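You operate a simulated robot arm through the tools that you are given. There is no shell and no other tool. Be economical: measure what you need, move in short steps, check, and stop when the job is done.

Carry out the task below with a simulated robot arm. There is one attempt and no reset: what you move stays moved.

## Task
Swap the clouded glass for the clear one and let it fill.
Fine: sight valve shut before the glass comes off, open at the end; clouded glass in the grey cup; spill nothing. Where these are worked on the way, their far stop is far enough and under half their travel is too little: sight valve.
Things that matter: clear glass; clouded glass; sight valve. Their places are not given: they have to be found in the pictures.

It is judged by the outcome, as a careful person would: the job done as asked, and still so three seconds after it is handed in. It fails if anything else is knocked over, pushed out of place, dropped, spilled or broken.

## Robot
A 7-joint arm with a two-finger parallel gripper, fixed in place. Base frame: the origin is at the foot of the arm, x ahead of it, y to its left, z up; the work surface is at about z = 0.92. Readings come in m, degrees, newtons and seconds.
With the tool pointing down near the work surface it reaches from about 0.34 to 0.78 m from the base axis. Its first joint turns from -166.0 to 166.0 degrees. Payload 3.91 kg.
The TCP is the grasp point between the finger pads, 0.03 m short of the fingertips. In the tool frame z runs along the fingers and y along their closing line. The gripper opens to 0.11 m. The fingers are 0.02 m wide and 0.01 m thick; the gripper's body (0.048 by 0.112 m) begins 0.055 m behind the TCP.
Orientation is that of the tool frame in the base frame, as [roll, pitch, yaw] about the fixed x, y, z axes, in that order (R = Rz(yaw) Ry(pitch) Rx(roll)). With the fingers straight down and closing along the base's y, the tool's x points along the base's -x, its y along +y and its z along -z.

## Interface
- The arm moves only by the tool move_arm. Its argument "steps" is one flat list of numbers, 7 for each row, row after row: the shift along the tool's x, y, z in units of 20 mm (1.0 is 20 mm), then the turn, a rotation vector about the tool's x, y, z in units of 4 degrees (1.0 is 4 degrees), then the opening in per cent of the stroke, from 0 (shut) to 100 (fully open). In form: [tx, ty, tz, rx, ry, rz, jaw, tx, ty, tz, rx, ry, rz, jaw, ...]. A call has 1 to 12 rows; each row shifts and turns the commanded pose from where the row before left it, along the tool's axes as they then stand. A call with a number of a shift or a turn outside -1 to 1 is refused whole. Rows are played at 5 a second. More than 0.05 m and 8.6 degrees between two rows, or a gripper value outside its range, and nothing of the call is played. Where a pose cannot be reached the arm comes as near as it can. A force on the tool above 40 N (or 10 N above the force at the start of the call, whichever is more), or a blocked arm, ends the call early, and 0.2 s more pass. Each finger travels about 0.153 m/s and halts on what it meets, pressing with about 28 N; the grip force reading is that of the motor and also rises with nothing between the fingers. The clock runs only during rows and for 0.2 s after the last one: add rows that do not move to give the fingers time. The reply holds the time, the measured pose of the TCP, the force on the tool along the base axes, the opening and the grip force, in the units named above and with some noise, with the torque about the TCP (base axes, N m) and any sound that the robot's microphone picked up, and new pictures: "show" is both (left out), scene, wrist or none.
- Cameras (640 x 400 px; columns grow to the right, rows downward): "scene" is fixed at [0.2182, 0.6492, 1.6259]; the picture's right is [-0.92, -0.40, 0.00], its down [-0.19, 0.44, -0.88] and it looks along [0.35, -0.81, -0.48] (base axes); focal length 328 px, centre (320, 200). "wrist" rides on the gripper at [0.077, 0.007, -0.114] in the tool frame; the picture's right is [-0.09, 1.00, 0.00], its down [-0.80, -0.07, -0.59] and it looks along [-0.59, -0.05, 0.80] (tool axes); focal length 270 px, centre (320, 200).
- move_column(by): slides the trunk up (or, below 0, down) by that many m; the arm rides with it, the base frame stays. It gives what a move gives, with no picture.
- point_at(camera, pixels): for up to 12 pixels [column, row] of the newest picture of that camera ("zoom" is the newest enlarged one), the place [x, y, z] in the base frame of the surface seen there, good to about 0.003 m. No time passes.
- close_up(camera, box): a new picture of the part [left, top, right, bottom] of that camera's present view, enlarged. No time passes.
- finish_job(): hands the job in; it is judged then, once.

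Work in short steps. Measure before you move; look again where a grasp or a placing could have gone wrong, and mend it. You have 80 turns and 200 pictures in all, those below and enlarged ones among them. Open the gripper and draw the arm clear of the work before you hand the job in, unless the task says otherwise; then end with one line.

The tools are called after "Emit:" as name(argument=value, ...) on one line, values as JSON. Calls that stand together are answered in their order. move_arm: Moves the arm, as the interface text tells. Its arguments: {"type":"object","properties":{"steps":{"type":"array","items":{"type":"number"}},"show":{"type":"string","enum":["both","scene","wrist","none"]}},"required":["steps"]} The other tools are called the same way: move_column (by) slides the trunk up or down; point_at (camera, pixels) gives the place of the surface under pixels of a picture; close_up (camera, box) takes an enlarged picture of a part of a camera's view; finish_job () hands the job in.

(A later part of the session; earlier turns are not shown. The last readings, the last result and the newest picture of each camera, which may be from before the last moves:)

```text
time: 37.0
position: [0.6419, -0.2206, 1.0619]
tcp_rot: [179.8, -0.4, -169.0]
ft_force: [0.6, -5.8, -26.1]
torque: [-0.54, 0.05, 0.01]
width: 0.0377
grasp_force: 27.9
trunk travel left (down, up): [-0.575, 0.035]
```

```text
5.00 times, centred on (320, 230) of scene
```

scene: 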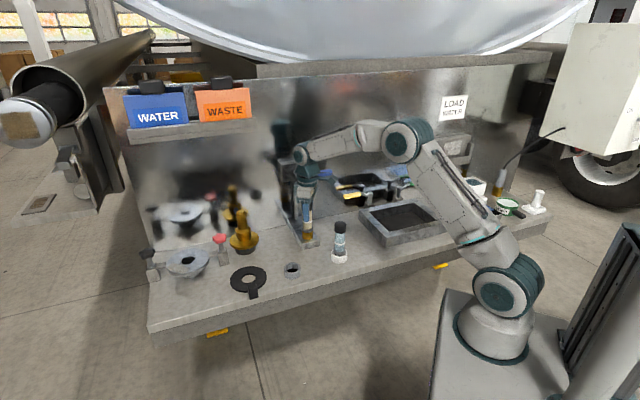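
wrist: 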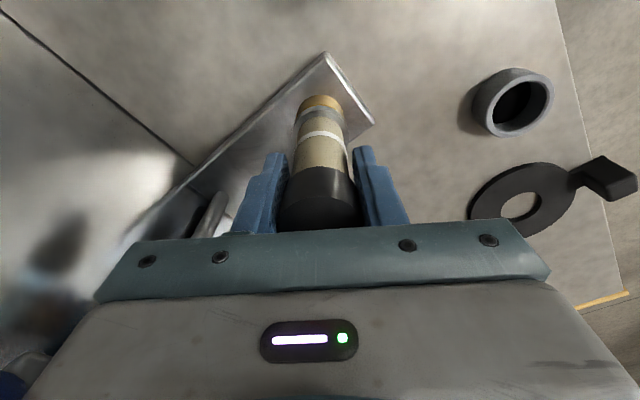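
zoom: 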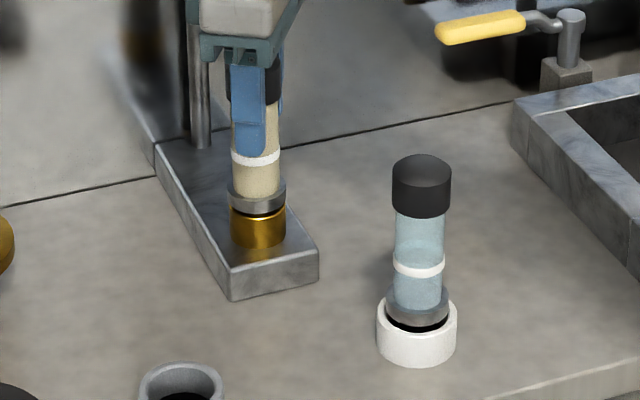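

It is still held, with -26 N of pull stored in the arm. I keep turning; if it is a thread, that pull should relax.

Emit:
move_arm(steps=[0, 0, 0, 0, 0, -1, 10, 0, 0, 0, 0, 0, -1, 10, 0, 0, 0, 0, 0, -1, 10, 0, 0, 0, 0, 0, -1, 10, 0, 0, 0, 0, 0, -1, 10, 0, 0, 0, 0, 0, -1, 10], show="none")

Emit:
move_arm(steps=[0, 0, 0, 0, 0, -1, 10, 0, 0, 0, 0, 0, -1, 10, 0, 0, 0, 0, 0, -1, 10, 0, 0, 0, 0, 0, -1, 10, 0, 0, 0, 0, 0, -1, 10, 0, 0, 0, 0, 0, -1, 10])

Emit:
close_up(camera="scene", box=[280, 190, 360, 270])

```text
time: 38.4
position: [0.6425, -0.2216, 1.0656]
tcp_rot: [179.9, 0.1, -144.9]
ft_force: [5.5, -3.1, -26.3]
torque: [-0.41, -0.47, -0.02]
width: 0.0375
grasp_force: 27.8
trunk travel left (down, up): [-0.575, 0.035]
```

```text
time: 39.8
position: [0.6405, -0.2208, 1.0674]
tcp_rot: [-179.8, 0.0, -120.9]
ft_force: [6.9, -4.6, 1.4]
torque: [-0.47, -0.58, -0.05]
width: 0.0372
grasp_force: 28.3
trunk travel left (down, up): [-0.575, 0.035]
```

scene: 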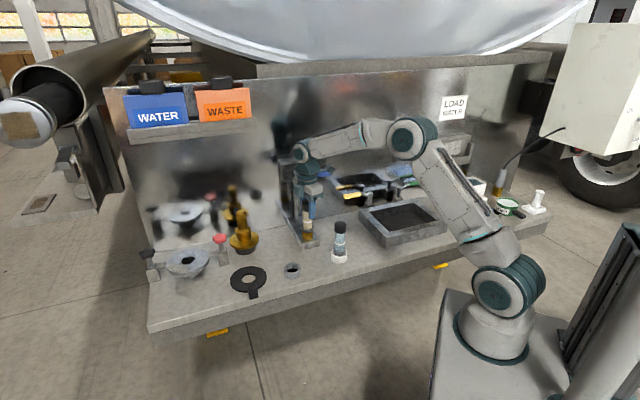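
wrist: 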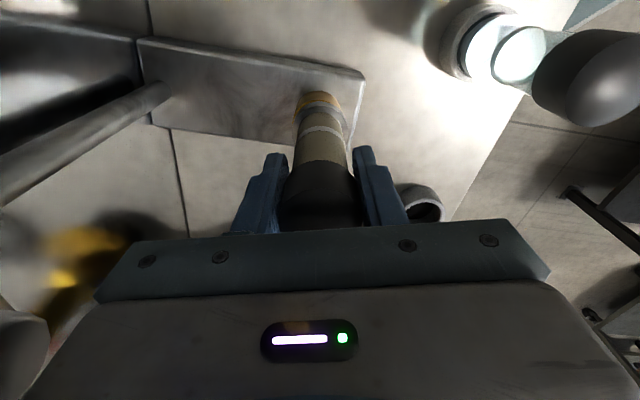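

```text
5.00 times, centred on (320, 230) of scene
```

zoom: 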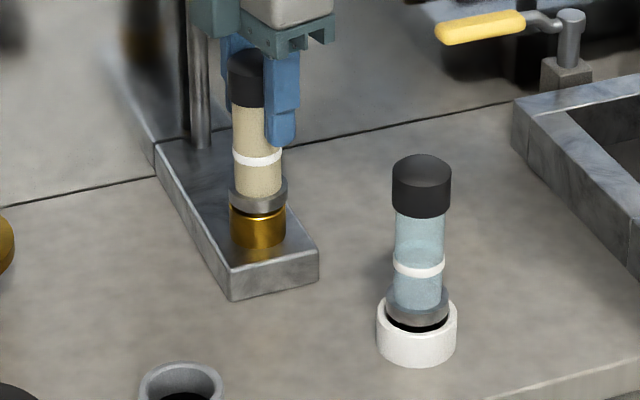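

The stored pull dropped from -26 N to about zero, so it seems released after about 100°. I lift gently to check.

Emit:
move_arm(steps=[0, 0, -0.15, 0, 0, 0, 10, 0, 0, -0.15, 0, 0, 0, 10, 0, 0, -0.15, 0, 0, 0, 10], show="none")

Emit:
close_up(camera="scene", box=[280, 190, 360, 270])

```text
time: 40.6
position: [0.6401, -0.2206, 1.0745]
tcp_rot: [180.0, 0.1, -120.9]
ft_force: [8.1, -5.9, -4.6]
torque: [-0.66, -0.88, -0.07]
width: 0.0378
grasp_force: 28.1
trunk travel left (down, up): [-0.575, 0.035]
```

```text
5.00 times, centred on (320, 230) of scene
```

zoom: 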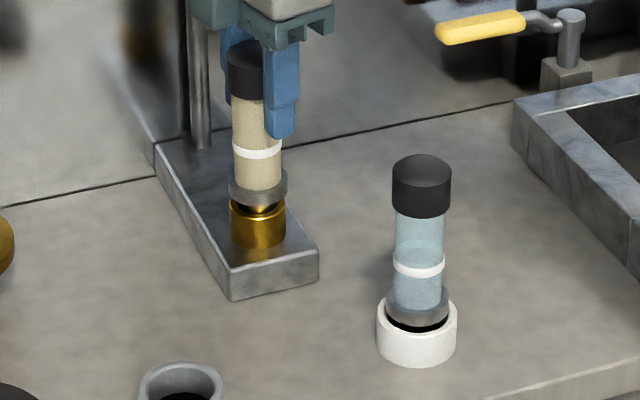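

The collar has lifted off the brass. I relieve the side load by 2 mm and lift clear by 60 mm.

Emit:
move_arm(steps=[0, -0.08, -0.1, 0, 0, 0, 10, 0, 0, -0.3, 0, 0, 0, 10, 0, 0, -0.3, 0, 0, 0, 10, 0, 0, -0.5, 0, 0, 0, 10, 0, 0, -0.6, 0, 0, 0, 10, 0, 0, -0.6, 0, 0, 0, 10, 0, 0, -0.6, 0, 0, 0, 10])

Emit:
close_up(camera="scene", box=[260, 170, 360, 270])

```text
time: 42.2
position: [0.6416, -0.2213, 1.1388]
tcp_rot: [180.0, -0.1, -121.0]
ft_force: [0.4, 0.7, -0.5]
torque: [0.03, 0.0, -0.03]
width: 0.0373
grasp_force: 28.0
trunk travel left (down, up): [-0.575, 0.035]
```

scene: 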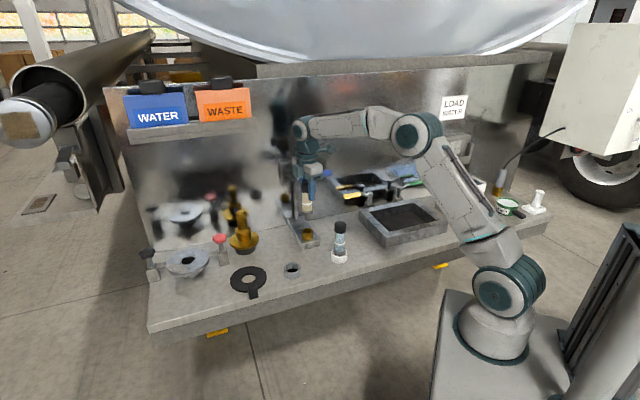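
wrist: 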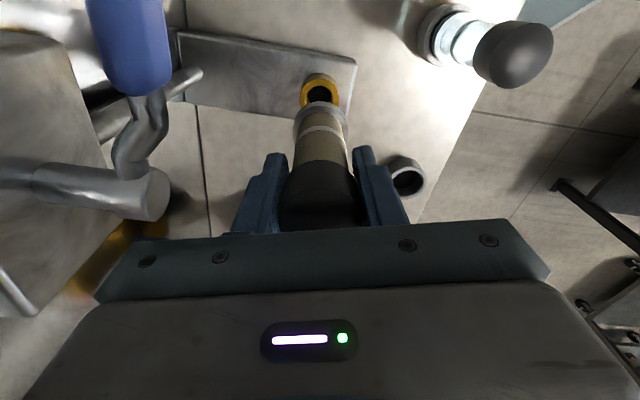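

```text
4.00 times, centred on (310, 220) of scene
```

zoom: 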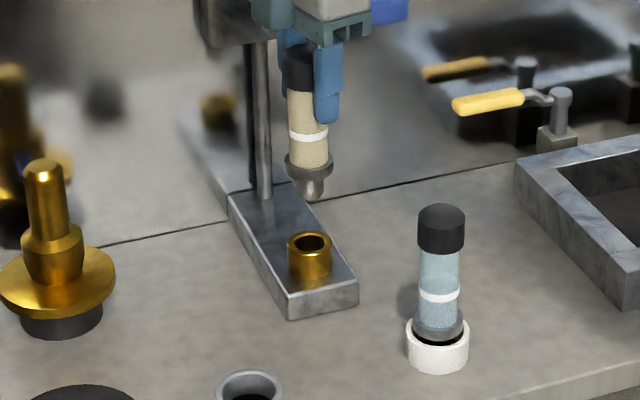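

The clouded glass is free, with a tapered tail below its collar. I carry it upright at this height to above the grey cup.

Emit:
move_arm(steps=[-0.936, 0.776, 0, 0, 0, 0, 10, -0.936, 0.776, 0, 0, 0, 0, 10, -0.936, 0.776, 0, 0, 0, 0, 10, -0.936, 0.776, 0, 0, 0, 0, 10, -0.936, 0.776, 0, 0, 0, 0, 10, -0.936, 0.776, 0, 0, 0, 0, 10, -0.936, 0.776, 0, 0, 0, 0, 10, 0, 0, 0, 0, 0, 0, 10])

Emit:
close_up(camera="scene", box=[240, 190, 340, 290])

Emit:
close_up(camera="wrist", box=[230, 40, 410, 240])

```text
time: 44.0
position: [0.6165, -0.0532, 1.1369]
tcp_rot: [-180.0, 0.1, -120.9]
ft_force: [-0.1, 0.1, -0.7]
torque: [-0.01, -0.01, 0.05]
width: 0.0374
grasp_force: 27.9
trunk travel left (down, up): [-0.575, 0.035]
```

scene: 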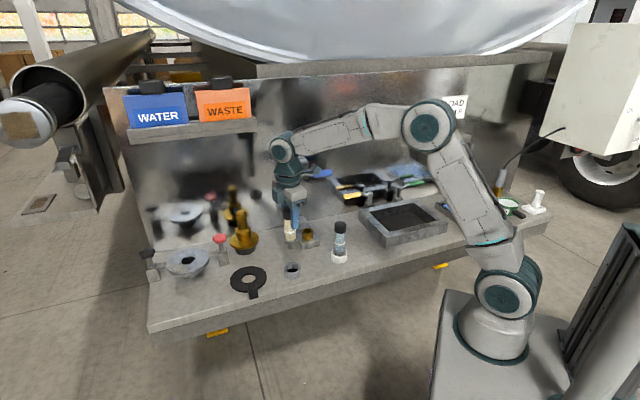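
wrist: 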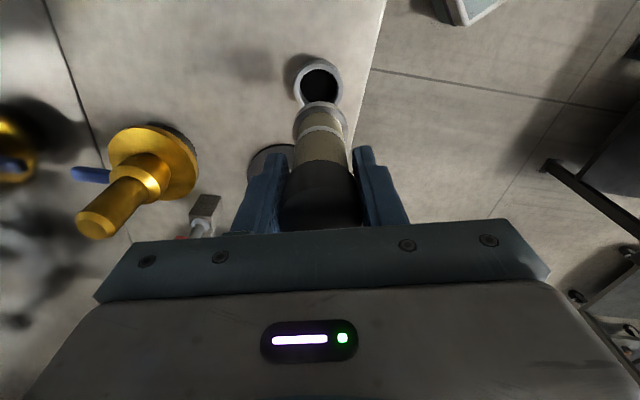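

```text
4.00 times, centred on (290, 240) of scene
```

zoom: 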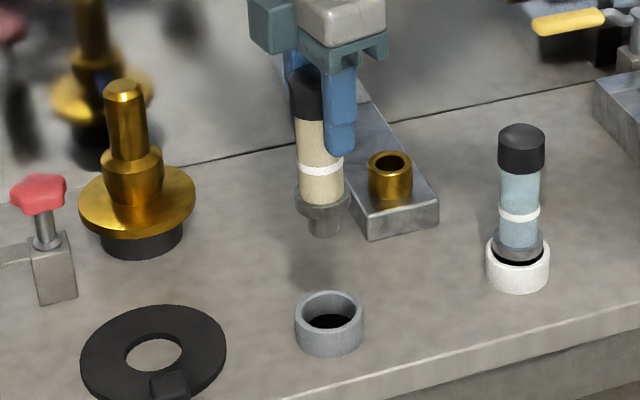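

```text
2.00 times, centred on (320, 140) of wrist
```

zoom: 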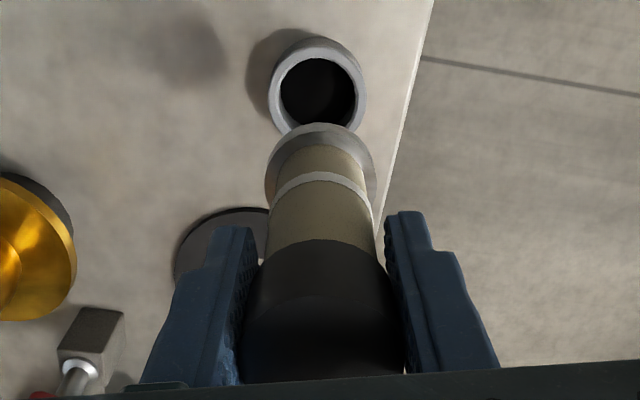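

I measure the cup rim and collar in the wrist zoom for alignment.

Emit:
point_at(camera="zoom", pixels=[[276, 90], [359, 90], [318, 54], [279, 115], [357, 115], [270, 165], [370, 170], [320, 129]])

Emit:
point_at(camera="scene", pixels=[[284, 266], [300, 267], [292, 263.5], [292, 271], [283, 240], [296, 240]])

```text
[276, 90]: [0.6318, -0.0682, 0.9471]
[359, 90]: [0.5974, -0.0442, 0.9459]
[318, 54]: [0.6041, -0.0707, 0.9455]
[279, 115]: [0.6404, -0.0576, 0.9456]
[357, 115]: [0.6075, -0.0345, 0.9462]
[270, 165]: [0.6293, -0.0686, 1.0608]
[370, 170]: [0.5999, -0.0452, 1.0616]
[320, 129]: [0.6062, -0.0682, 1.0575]
```

```text
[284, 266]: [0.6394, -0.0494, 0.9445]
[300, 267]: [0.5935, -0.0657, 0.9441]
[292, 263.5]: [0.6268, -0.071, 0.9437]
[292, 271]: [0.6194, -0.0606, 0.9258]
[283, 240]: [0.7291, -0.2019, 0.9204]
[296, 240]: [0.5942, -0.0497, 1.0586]
```

The glass axis is about 1.5 mm off the cup centre (0.618,-0.053). I correct that and lower 88 mm.

Emit:
move_arm(steps=[-0.04, -0.065, 0.6, 0, 0, 0, 10, 0, 0, 0.7, 0, 0, 0, 10, 0, 0, 0.7, 0, 0, 0, 10, 0, 0, 0.7, 0, 0, 0, 10, 0, 0, 0.6, 0, 0, 0, 10, 0, 0, 0.5, 0, 0, 0, 10, 0, 0, 0.3, 0, 0, 0, 10, 0, 0, 0.3, 0, 0, 0, 10])

Emit:
close_up(camera="scene", box=[255, 220, 335, 290])

```text
time: 45.8
position: [0.6184, -0.0513, 1.0462]
tcp_rot: [179.9, -0.1, -121.0]
ft_force: [-0.4, -0.4, -1.0]
torque: [-0.02, 0.01, 0.03]
width: 0.0376
grasp_force: 28.3
trunk travel left (down, up): [-0.575, 0.035]
```

scene: 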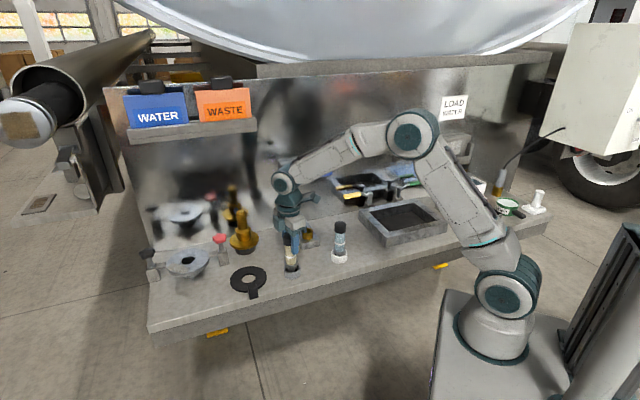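
wrist: 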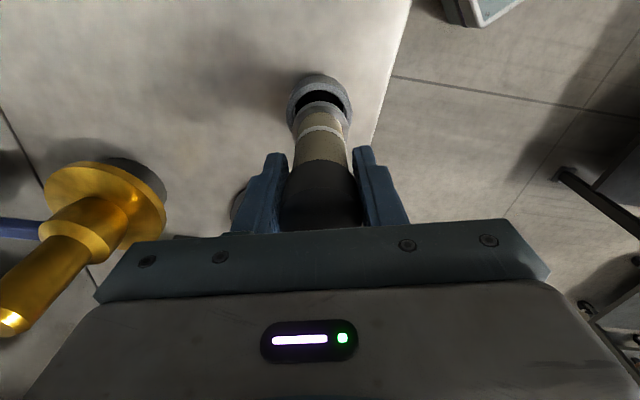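

```text
5.71 times, centred on (295, 255) of scene
```

zoom: 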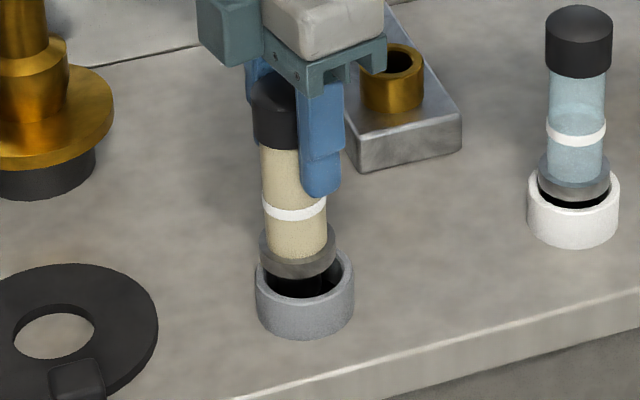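

The tail is in the cup but sits about 2–3 mm left of centre in the scene view. I nudge it and lower to contact.

Emit:
move_arm(steps=[0.1, 0.055, 0, 0, 0, 0, 10, 0, 0, 0.15, 0, 0, 0, 10, 0, 0, 0.15, 0, 0, 0, 10, 0, 0, 0.15, 0, 0, 0, 10])

Emit:
close_up(camera="scene", box=[255, 220, 335, 290])

```text
time: 46.8
position: [0.6152, -0.053, 1.039]
tcp_rot: [180.0, 0.0, -120.9]
ft_force: [0.0, 0.4, -1.9]
torque: [-0.03, -0.01, 0.0]
width: 0.0372
grasp_force: 27.8
trunk travel left (down, up): [-0.575, 0.035]
```

scene: 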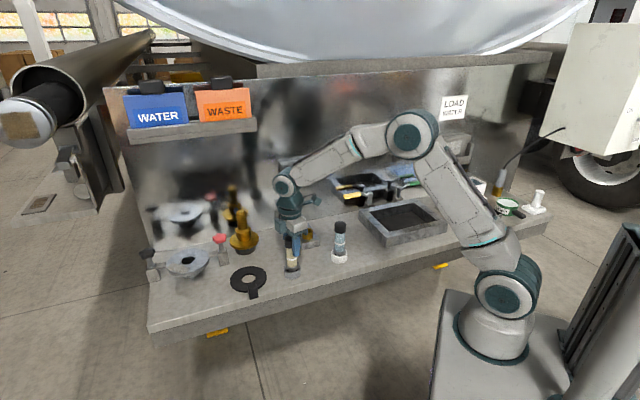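
wrist: 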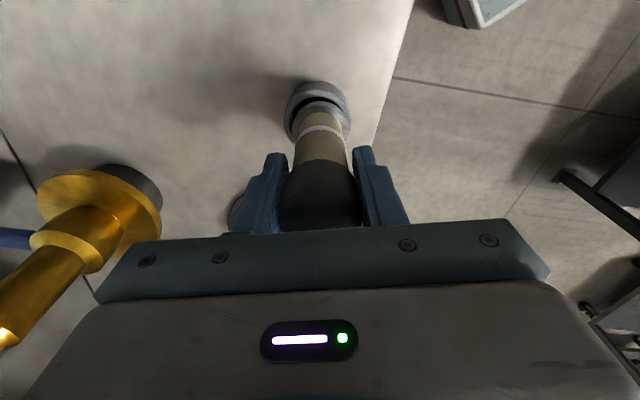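

```text
5.71 times, centred on (295, 255) of scene
```

zoom: 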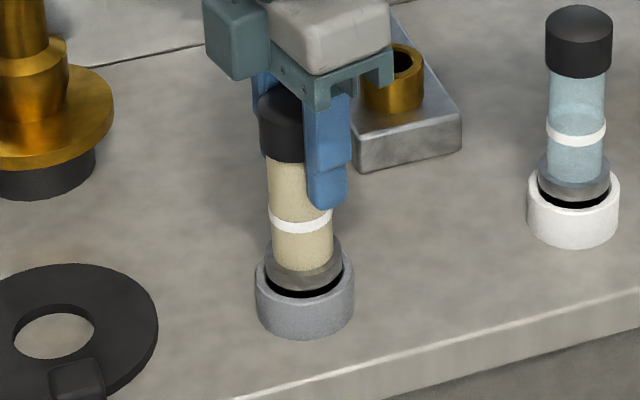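

It is well centred now and looks nearly seated, like the clear glass in its cup. I lower in small steps until the contact force shows.

Emit:
move_arm(steps=[0, 0, 0.1, 0, 0, 0, 10, 0, 0, 0.1, 0, 0, 0, 10], show="none")

Emit:
move_arm(steps=[0, 0, 0.1, 0, 0, 0, 10, 0, 0, 0.05, 0, 0, 0, 10], show="none")

Emit:
close_up(camera="scene", box=[255, 220, 335, 290])

```text
time: 47.4
position: [0.6157, -0.0529, 1.037]
tcp_rot: [-179.7, 0.0, -121.1]
ft_force: [0.0, 2.0, 10.7]
torque: [0.29, 0.1, -0.01]
width: 0.0376
grasp_force: 27.7
trunk travel left (down, up): [-0.575, 0.035]
```

```text
time: 48.0
position: [0.6145, -0.0531, 1.033]
tcp_rot: [-179.7, 0.1, -120.9]
ft_force: [1.1, -0.5, 27.1]
torque: [-0.02, -0.33, -0.02]
width: 0.0375
grasp_force: 28.0
trunk travel left (down, up): [-0.575, 0.035]
```

```text
5.71 times, centred on (295, 255) of scene
```

zoom: 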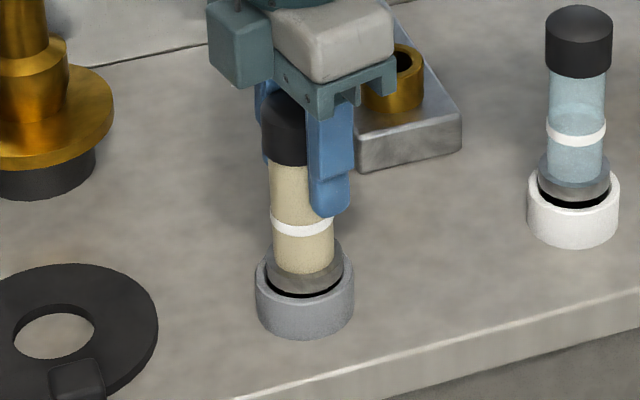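

It is seated on the floor with 27 N of contact. I ease the press off, open and rise.

Emit:
move_arm(steps=[0, 0, -0.15, 0, 0, 0, 10, 0, 0, 0, 0, 0, 0, 38, 0, 0, 0, 0, 0, 0, 45, 0, 0, 0, 0, 0, 0, 60, 0, 0, -0.5, 0, 0, 0, 60, 0, 0, -1, 0, 0, 0, 60, 0, 0, -1, 0, 0, 0, 60, 0, 0, -1, 0, 0, 0, 60, 0, 0, -1, 0, 0, 0, 60, 0, 0, -1, 0, 0, 0, 60])

Emit:
close_up(camera="scene", box=[255, 200, 365, 290])

```text
time: 50.2
position: [0.6134, -0.0537, 1.1471]
tcp_rot: [-180.0, 0.0, -121.0]
ft_force: [-0.3, 0.0, 0.4]
torque: [0.0, 0.0, 0.0]
width: 0.0662
grasp_force: 0.1
trunk travel left (down, up): [-0.575, 0.035]
```

scene: 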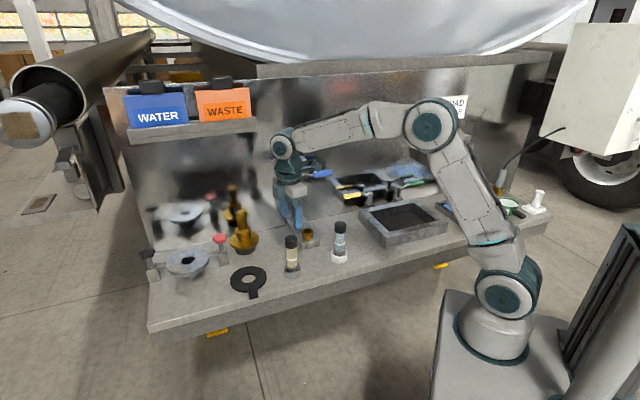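
wrist: 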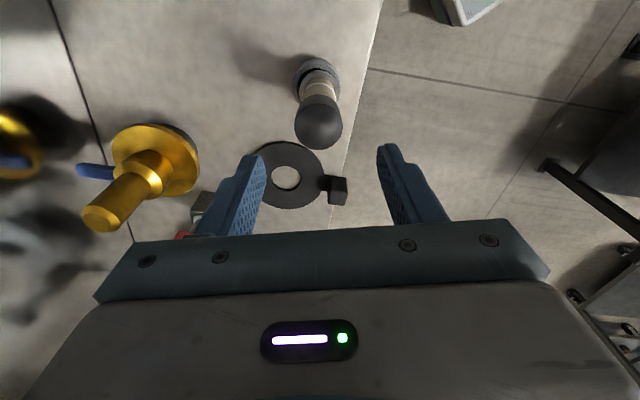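

```text
4.44 times, centred on (310, 245) of scene
```

zoom: 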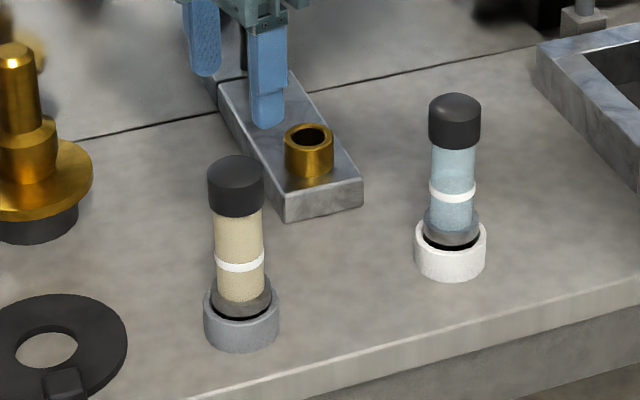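

The clouded glass stands in the grey cup. I go over to the clear glass at the same height and hand yaw.

Emit:
move_arm(steps=[0.9, 0.17, 0, 0, 0, 0, 60, 0.9, 0.17, 0, 0, 0, 0, 60, 0.9, 0.17, 0, 0, 0, 0, 60, 0.9, 0.17, 0, 0, 0, 0, 60, 0.9, 0.17, 0, 0, 0, 0, 60, 0.9, 0.17, 0, 0, 0, 0, 60, 0.9, 0.17, 0, 0, 0, 0, 60, 0.9, 0.17, 0, 0, 0, 0, 60, 0.9, 0.17, 0, 0, 0, 0, 60, 0, 0, 0, 0, 0, 0, 60])

Emit:
close_up(camera="wrist", box=[220, 40, 420, 240])

```text
time: 52.4
position: [0.5063, -0.1774, 1.1461]
tcp_rot: [179.9, 0.0, -121.0]
ft_force: [0.7, 0.7, 0.2]
torque: [-0.02, 0.0, 0.0]
width: 0.0662
grasp_force: 0.0
trunk travel left (down, up): [-0.575, 0.035]
```

scene: 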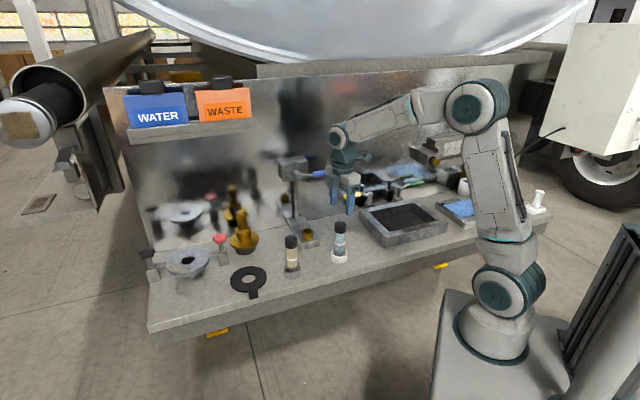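
wrist: 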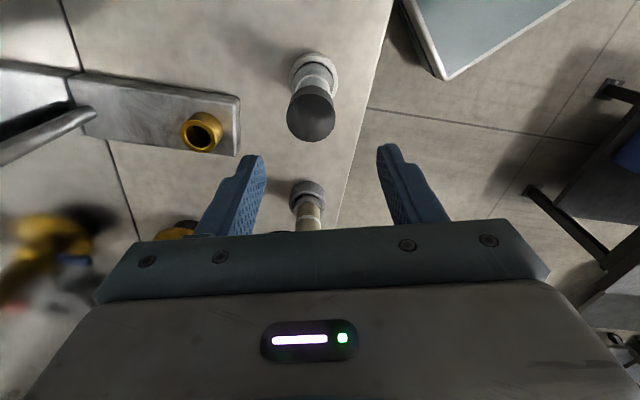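

```text
2.00 times, centred on (320, 140) of wrist
```

zoom: 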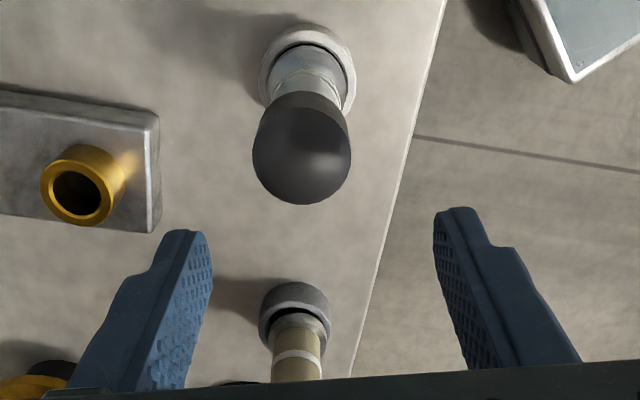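

I measure the clear glass's cap, and the brass socket rim while it is visible.

Emit:
point_at(camera="zoom", pixels=[[256, 155], [348, 155], [302, 155], [302, 112], [302, 198], [44, 178], [122, 178], [80, 150], [80, 218], [60, 155], [105, 215]])

Emit:
close_up(camera="wrist", box=[160, 90, 250, 170])

Emit:
close_up(camera="scene", box=[280, 210, 340, 260])

```text
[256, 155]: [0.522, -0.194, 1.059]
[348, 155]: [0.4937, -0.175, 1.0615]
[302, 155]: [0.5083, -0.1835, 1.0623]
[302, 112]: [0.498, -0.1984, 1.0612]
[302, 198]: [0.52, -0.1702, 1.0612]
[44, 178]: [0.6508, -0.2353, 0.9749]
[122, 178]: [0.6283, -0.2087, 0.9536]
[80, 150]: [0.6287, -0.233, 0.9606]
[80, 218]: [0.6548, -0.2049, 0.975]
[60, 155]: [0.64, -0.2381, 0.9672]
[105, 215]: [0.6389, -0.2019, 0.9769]
```

```text
5.00 times, centred on (205, 130) of wrist
```

zoom: 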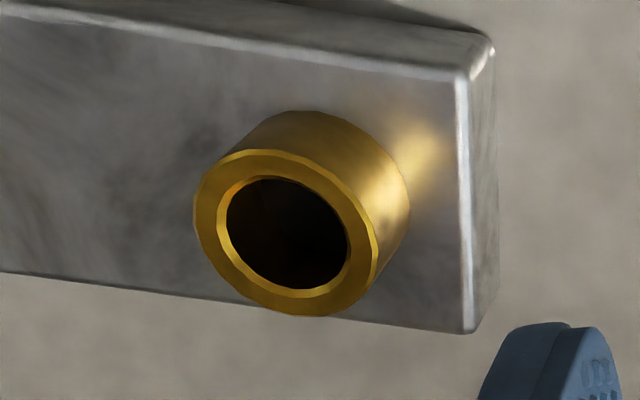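

```text
8.00 times, centred on (310, 235) of scene
```

zoom: 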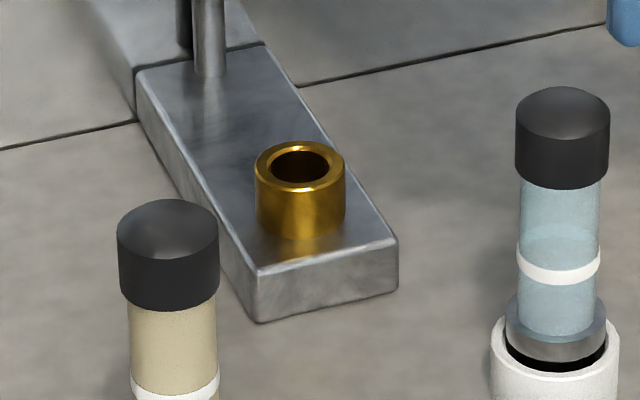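

The socket bore is plain. The clear cap centre is (0.5085,-0.184), so I align with that and descend; I also measure the socket rim.

Emit:
point_at(camera="zoom", pixels=[[262, 165], [339, 167], [300, 146], [300, 187], [274, 150], [326, 183], [328, 150], [274, 182]])

Emit:
move_arm(steps=[0.225, -0.265, 0, 0, 0, 0, 60, 0, 0, 1, 0, 0, 0, 60, 0, 0, 1, 0, 0, 0, 60, 0, 0, 1, 0, 0, 0, 60, 0, 0, 1, 0, 0, 0, 60, 0, 0, 1, 0, 0, 0, 60, 0, 0, 0.8, 0, 0, 0, 60, 0, 0, 0, 0, 0, 0, 60])

Emit:
close_up(camera="wrist", box=[220, 40, 420, 240])

```text
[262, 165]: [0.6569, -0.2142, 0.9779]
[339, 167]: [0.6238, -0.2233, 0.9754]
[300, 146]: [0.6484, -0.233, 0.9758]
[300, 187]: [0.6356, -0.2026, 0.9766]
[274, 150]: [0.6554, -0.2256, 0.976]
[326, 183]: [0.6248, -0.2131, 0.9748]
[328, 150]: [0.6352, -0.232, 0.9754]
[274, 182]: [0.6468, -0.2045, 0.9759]
```

```text
time: 54.2
position: [0.5068, -0.184, 1.0284]
tcp_rot: [179.9, 0.0, -121.1]
ft_force: [0.1, -0.3, 0.1]
torque: [0.01, -0.02, 0.02]
width: 0.0661
grasp_force: 0.0
trunk travel left (down, up): [-0.575, 0.035]
```

scene: 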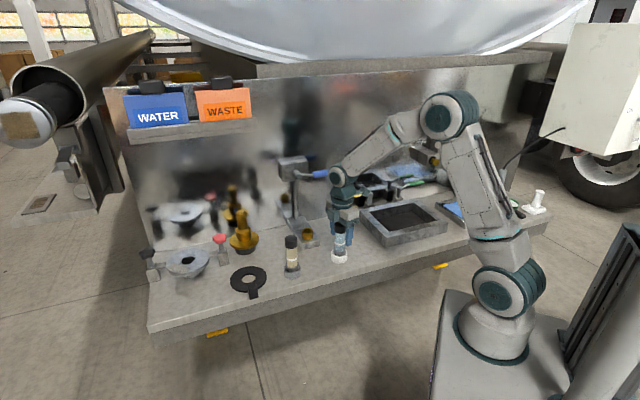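
wrist: 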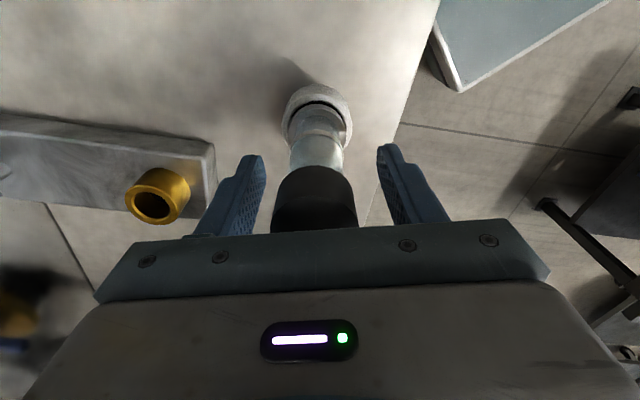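

```text
2.00 times, centred on (320, 140) of wrist
```

zoom: 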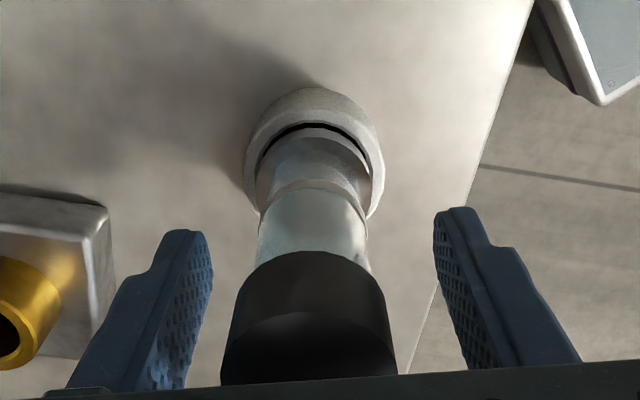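

The cap is about 3 mm off to tool -y of the jaw centre. I shift and close.

Emit:
move_arm(steps=[0, -0.13, 0, 0, 0, 0, 60, 0, 0, 0, 0, 0, 0, 40, 0, 0, 0, 0, 0, 0, 20, 0, 0, 0, 0, 0, 0, 10, 0, 0, 0, 0, 0, 0, 10])

```text
time: 55.4
position: [0.5098, -0.1852, 1.0289]
tcp_rot: [180.0, -0.1, -121.0]
ft_force: [-0.4, 0.7, 0.6]
torque: [0.1, 0.05, 0.03]
width: 0.0359
grasp_force: 27.7
trunk travel left (down, up): [-0.575, 0.035]
```

scene: 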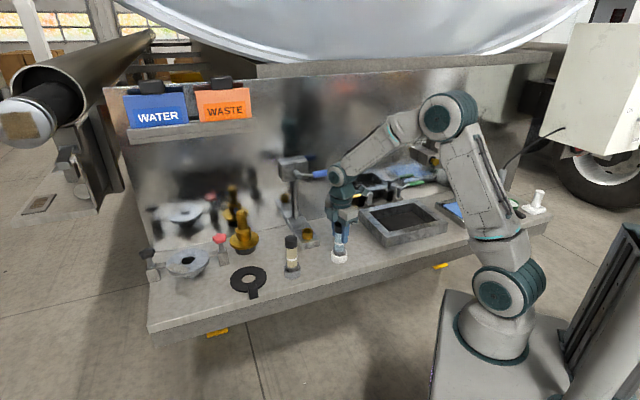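
wrist: 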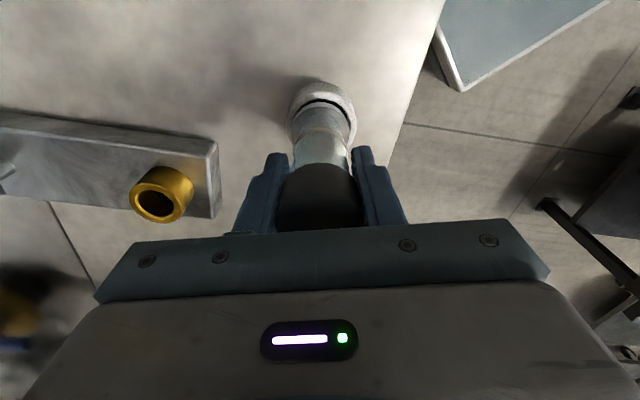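

Gripped cleanly with no side load. I lift straight up 105 mm.

Emit:
move_arm(steps=[0, 0, -0.25, 0, 0, 0, 10, 0, 0, -0.5, 0, 0, 0, 10, 0, 0, -0.5, 0, 0, 0, 10, 0, 0, -0.7, 0, 0, 0, 10, 0, 0, -0.8, 0, 0, 0, 10, 0, 0, -0.8, 0, 0, 0, 10, 0, 0, -0.8, 0, 0, 0, 10, 0, 0, -0.8, 0, 0, 0, 10, 0, 0, 0, 0, 0, 0, 10])

Emit:
close_up(camera="scene", box=[280, 170, 400, 280])

```text
time: 57.4
position: [0.5096, -0.1831, 1.1317]
tcp_rot: [-180.0, 0.0, -121.0]
ft_force: [-0.2, -1.1, -1.2]
torque: [0.02, -0.04, -0.02]
width: 0.0356
grasp_force: 28.3
trunk travel left (down, up): [-0.575, 0.035]
```

scene: 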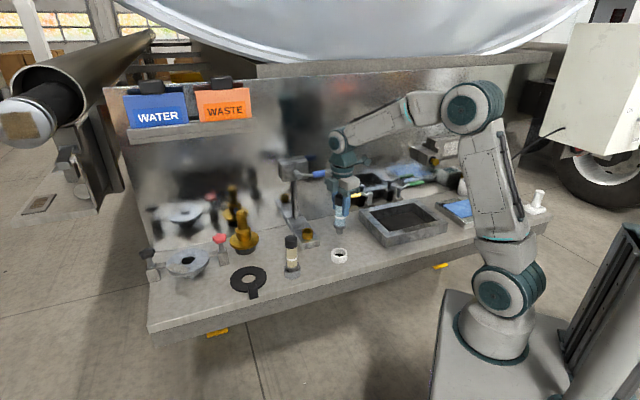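
wrist: 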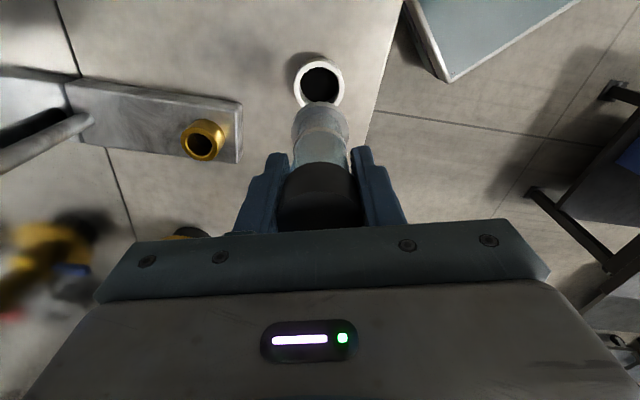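

```text
3.64 times, centred on (340, 225) of scene
```

zoom: 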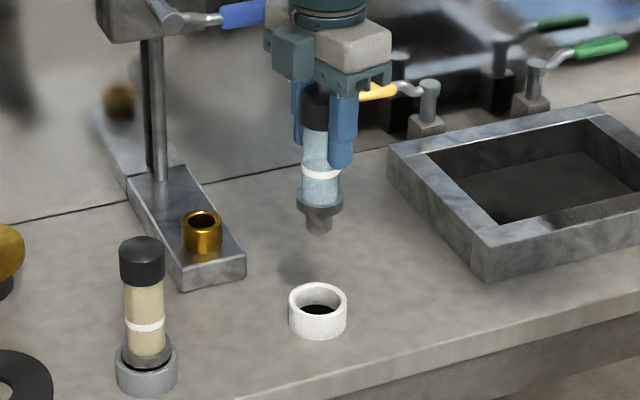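

The clear glass is out. I carry it over the brass socket at (0.6406,-0.2186).

Emit:
move_arm(steps=[-0.264, -0.933, 0, 0, 0, 0, 10, -0.264, -0.933, 0, 0, 0, 0, 10, -0.264, -0.933, 0, 0, 0, 0, 10, -0.264, -0.933, 0, 0, 0, 0, 10, -0.264, -0.933, 0, 0, 0, 0, 10, -0.264, -0.933, 0, 0, 0, 0, 10, -0.264, -0.933, 0, 0, 0, 0, 10, 0, 0, 0, 0, 0, 0, 10])

Emit:
close_up(camera="scene", box=[270, 180, 350, 260])

Emit:
close_up(camera="wrist", box=[260, 50, 380, 190])

```text
time: 59.2
position: [0.641, -0.2187, 1.1317]
tcp_rot: [180.0, -0.1, -121.0]
ft_force: [-0.4, 0.2, -2.1]
torque: [-0.02, 0.02, 0.01]
width: 0.0359
grasp_force: 27.5
trunk travel left (down, up): [-0.575, 0.035]
```

scene: 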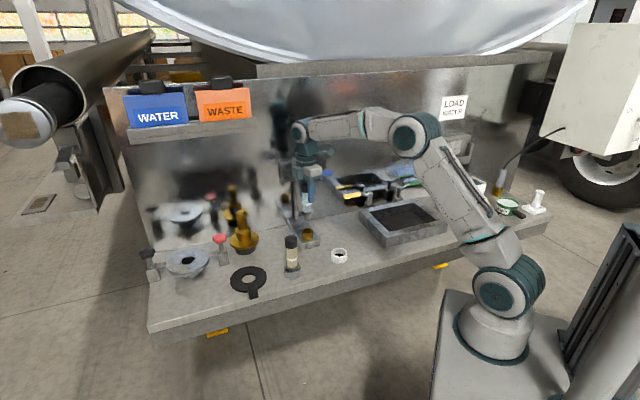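
wrist: 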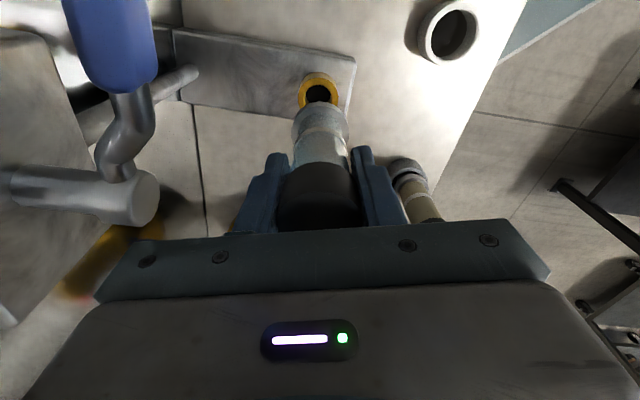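

```text
5.00 times, centred on (310, 220) of scene
```

zoom: 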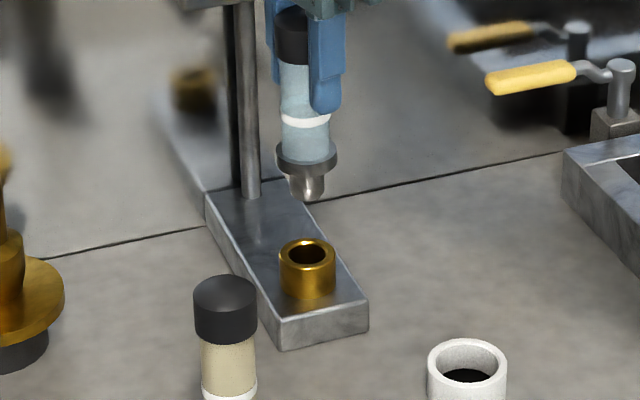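

```text
2.86 times, centred on (320, 120) of wrist
```

zoom: 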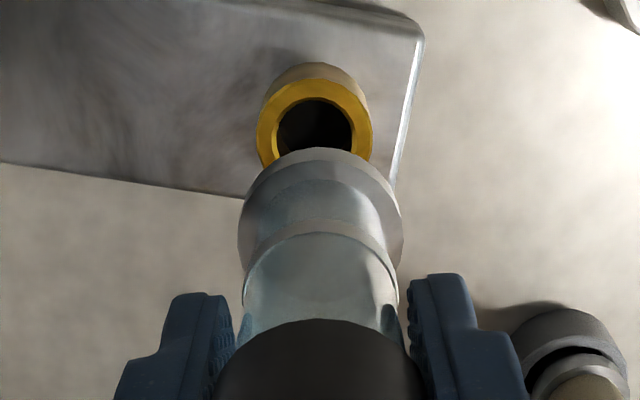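

I measure the collar and socket in the same wrist zoom.

Emit:
point_at(camera="zoom", pixels=[[244, 200], [398, 205], [322, 154], [265, 175], [378, 175], [262, 130], [367, 128], [315, 90], [280, 98], [350, 98]])

```text
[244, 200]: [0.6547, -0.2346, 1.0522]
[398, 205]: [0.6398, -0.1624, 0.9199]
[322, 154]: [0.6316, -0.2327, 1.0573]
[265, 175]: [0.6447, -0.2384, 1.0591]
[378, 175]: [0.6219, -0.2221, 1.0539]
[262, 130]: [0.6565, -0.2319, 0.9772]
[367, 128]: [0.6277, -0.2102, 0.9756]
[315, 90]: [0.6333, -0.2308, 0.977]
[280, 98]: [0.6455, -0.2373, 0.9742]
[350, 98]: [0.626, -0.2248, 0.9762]
```

The combined views say to shift about 2 mm tool -y and 1.6 mm tool +x. I apply that and lower to just above engagement.

Emit:
move_arm(steps=[0.08, -0.1, 0, 0, 0, 0, 10, 0, 0, 0.6, 0, 0, 0, 10, 0, 0, 0.5, 0, 0, 0, 10, 0, 0, 0.4, 0, 0, 0, 10, 0, 0, 0.3, 0, 0, 0, 10, 0, 0, 0, 0, 0, 0, 10])

Emit:
close_up(camera="scene", box=[280, 190, 340, 250])

Emit:
close_up(camera="wrist", box=[260, 50, 380, 190])

```text
time: 60.6
position: [0.6421, -0.2209, 1.0956]
tcp_rot: [180.0, 0.0, -121.0]
ft_force: [0.3, -0.5, -2.2]
torque: [0.03, 0.01, -0.03]
width: 0.0357
grasp_force: 27.6
trunk travel left (down, up): [-0.575, 0.035]
```

scene: 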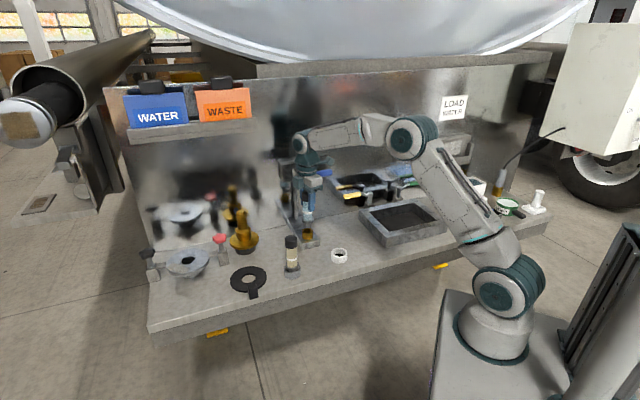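
wrist: 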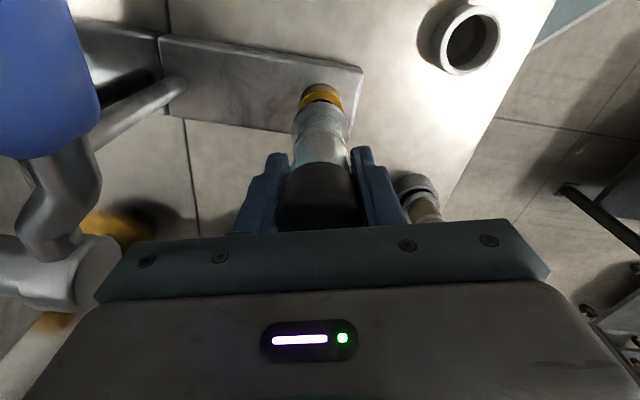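

```text
6.67 times, centred on (310, 220) of scene
```

zoom: 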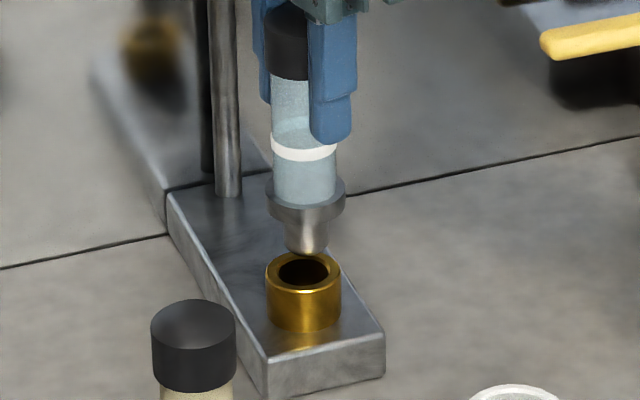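

```text
2.86 times, centred on (320, 120) of wrist
```

zoom: 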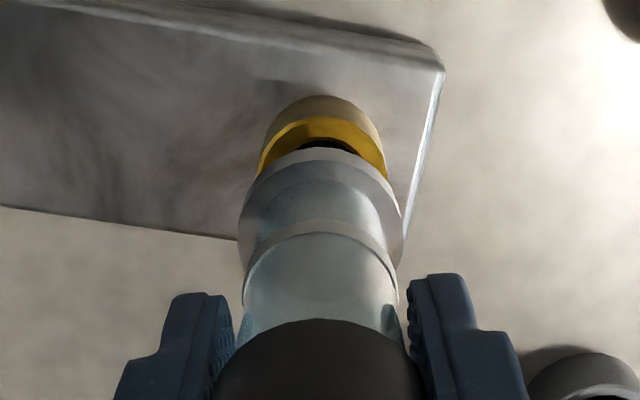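

Alignment is within about 1–2 mm. I nudge 1 mm tool -x and lower slowly to let the taper enter the bore.

Emit:
move_arm(steps=[-0.05, 0, 0, 0, 0, 0, 10, 0, 0, 0.25, 0, 0, 0, 10, 0, 0, 0.25, 0, 0, 0, 10, 0, 0, 0.25, 0, 0, 0, 10])

Emit:
close_up(camera="scene", box=[280, 190, 340, 250])

Emit:
close_up(camera="wrist", box=[260, 50, 380, 190])

```text
time: 61.6
position: [0.6429, -0.2218, 1.0796]
tcp_rot: [179.9, 0.0, -121.0]
ft_force: [-0.2, -0.4, -1.2]
torque: [0.02, -0.02, 0.0]
width: 0.0356
grasp_force: 28.2
trunk travel left (down, up): [-0.575, 0.035]
```

scene: 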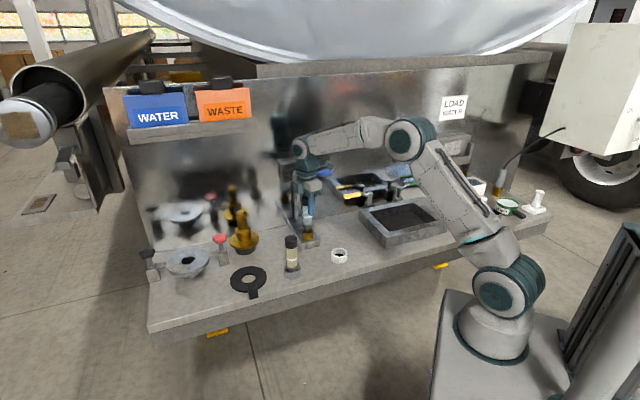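
wrist: 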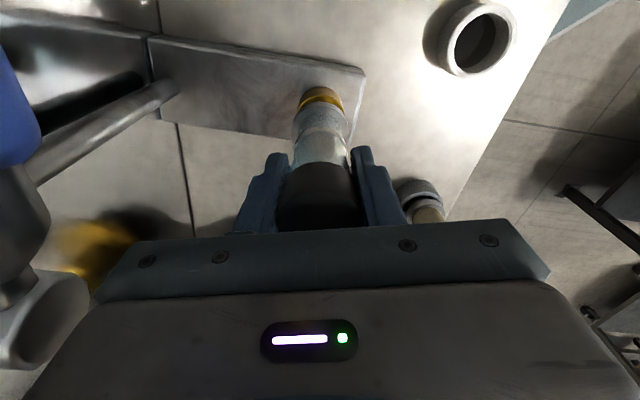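

```text
6.67 times, centred on (310, 220) of scene
```

zoom: 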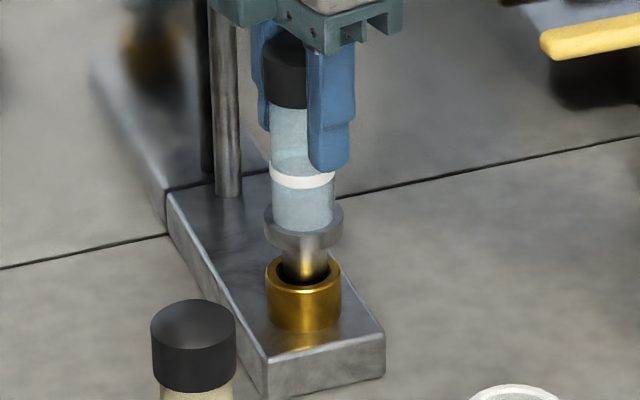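

```text
2.86 times, centred on (320, 120) of wrist
```

zoom: 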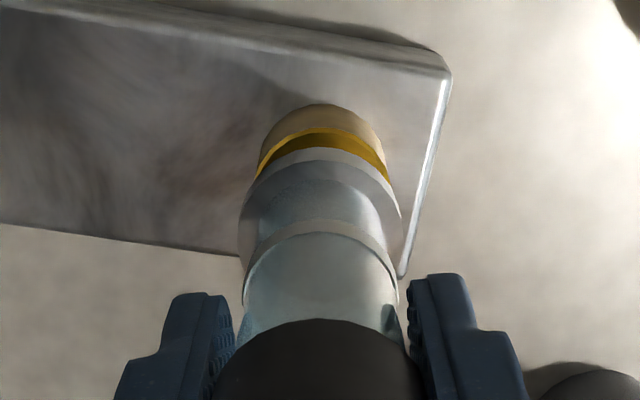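

The tail is entering the bore with no force. I keep lowering in 3 mm steps.

Emit:
move_arm(steps=[0, 0, 0.15, 0, 0, 0, 10, 0, 0, 0.15, 0, 0, 0, 10, 0, 0, 0.15, 0, 0, 0, 10], show="none")

Emit:
move_arm(steps=[0, 0, 0.12, 0, 0, 0, 10, 0, 0, 0.12, 0, 0, 0, 10], show="none")

Emit:
close_up(camera="scene", box=[280, 190, 340, 250])

```text
time: 62.4
position: [0.6413, -0.2207, 1.0695]
tcp_rot: [180.0, 0.1, -120.9]
ft_force: [2.4, 1.2, -0.8]
torque: [0.16, -0.17, -0.01]
width: 0.0357
grasp_force: 27.8
trunk travel left (down, up): [-0.575, 0.035]
```

```text
time: 63.0
position: [0.6431, -0.2219, 1.0687]
tcp_rot: [-179.9, 0.0, -121.1]
ft_force: [0.7, 1.2, -0.9]
torque: [0.08, -0.1, -0.02]
width: 0.0358
grasp_force: 27.9
trunk travel left (down, up): [-0.575, 0.035]
```

```text
6.67 times, centred on (310, 220) of scene
```

zoom: 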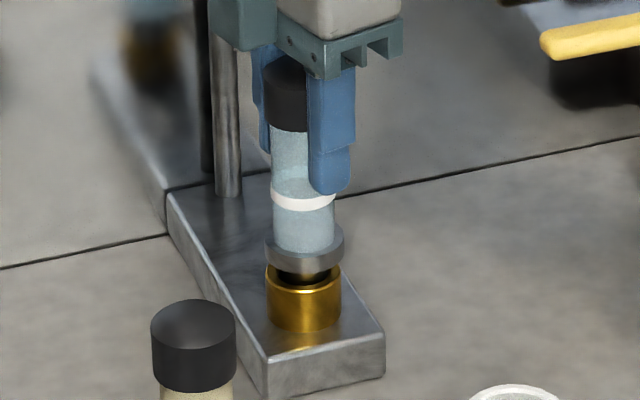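

It is sliding in freely. I continue until it bottoms.

Emit:
move_arm(steps=[0, 0, 0.12, 0, 0, 0, 10, 0, 0, 0.12, 0, 0, 0, 10], show="none")

Emit:
close_up(camera="scene", box=[280, 190, 340, 250])

```text
time: 63.6
position: [0.6419, -0.2216, 1.0615]
tcp_rot: [179.9, 0.0, -121.0]
ft_force: [0.9, 1.6, -0.6]
torque: [0.13, -0.13, 0.01]
width: 0.0357
grasp_force: 27.9
trunk travel left (down, up): [-0.575, 0.035]
```

```text
6.67 times, centred on (310, 220) of scene
```

zoom: 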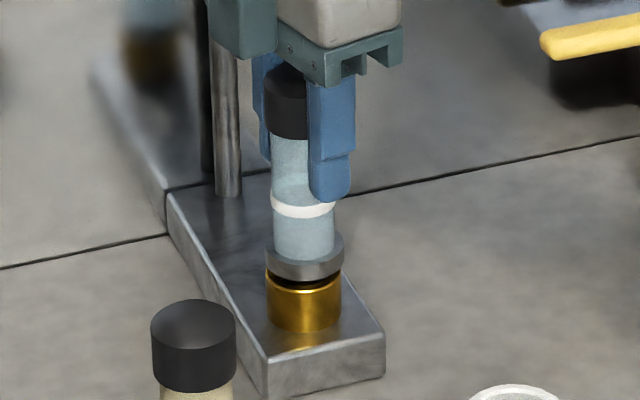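

A small gap remains (the seal is visible). I lower further in tiny steps.

Emit:
move_arm(steps=[0, 0, 0.1, 0, 0, 0, 10, 0, 0, 0.1, 0, 0, 0, 10], show="none")

Emit:
close_up(camera="scene", box=[280, 190, 340, 250])

```text
time: 64.2
position: [0.6438, -0.2214, 1.059]
tcp_rot: [-179.8, 0.0, -120.9]
ft_force: [0.6, 1.3, 8.9]
torque: [0.16, 0.07, 0.0]
width: 0.0357
grasp_force: 28.3
trunk travel left (down, up): [-0.575, 0.035]
```

```text
6.67 times, centred on (310, 220) of scene
```

zoom: 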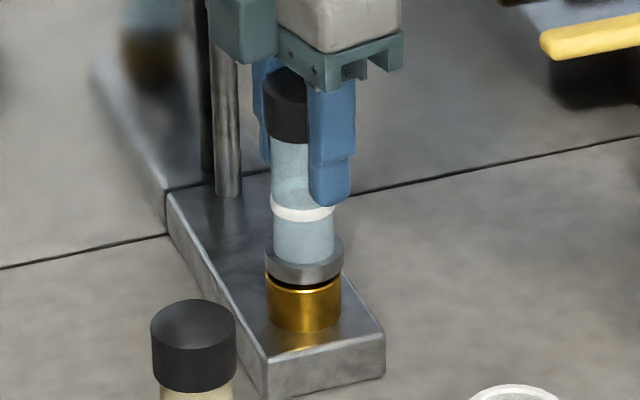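

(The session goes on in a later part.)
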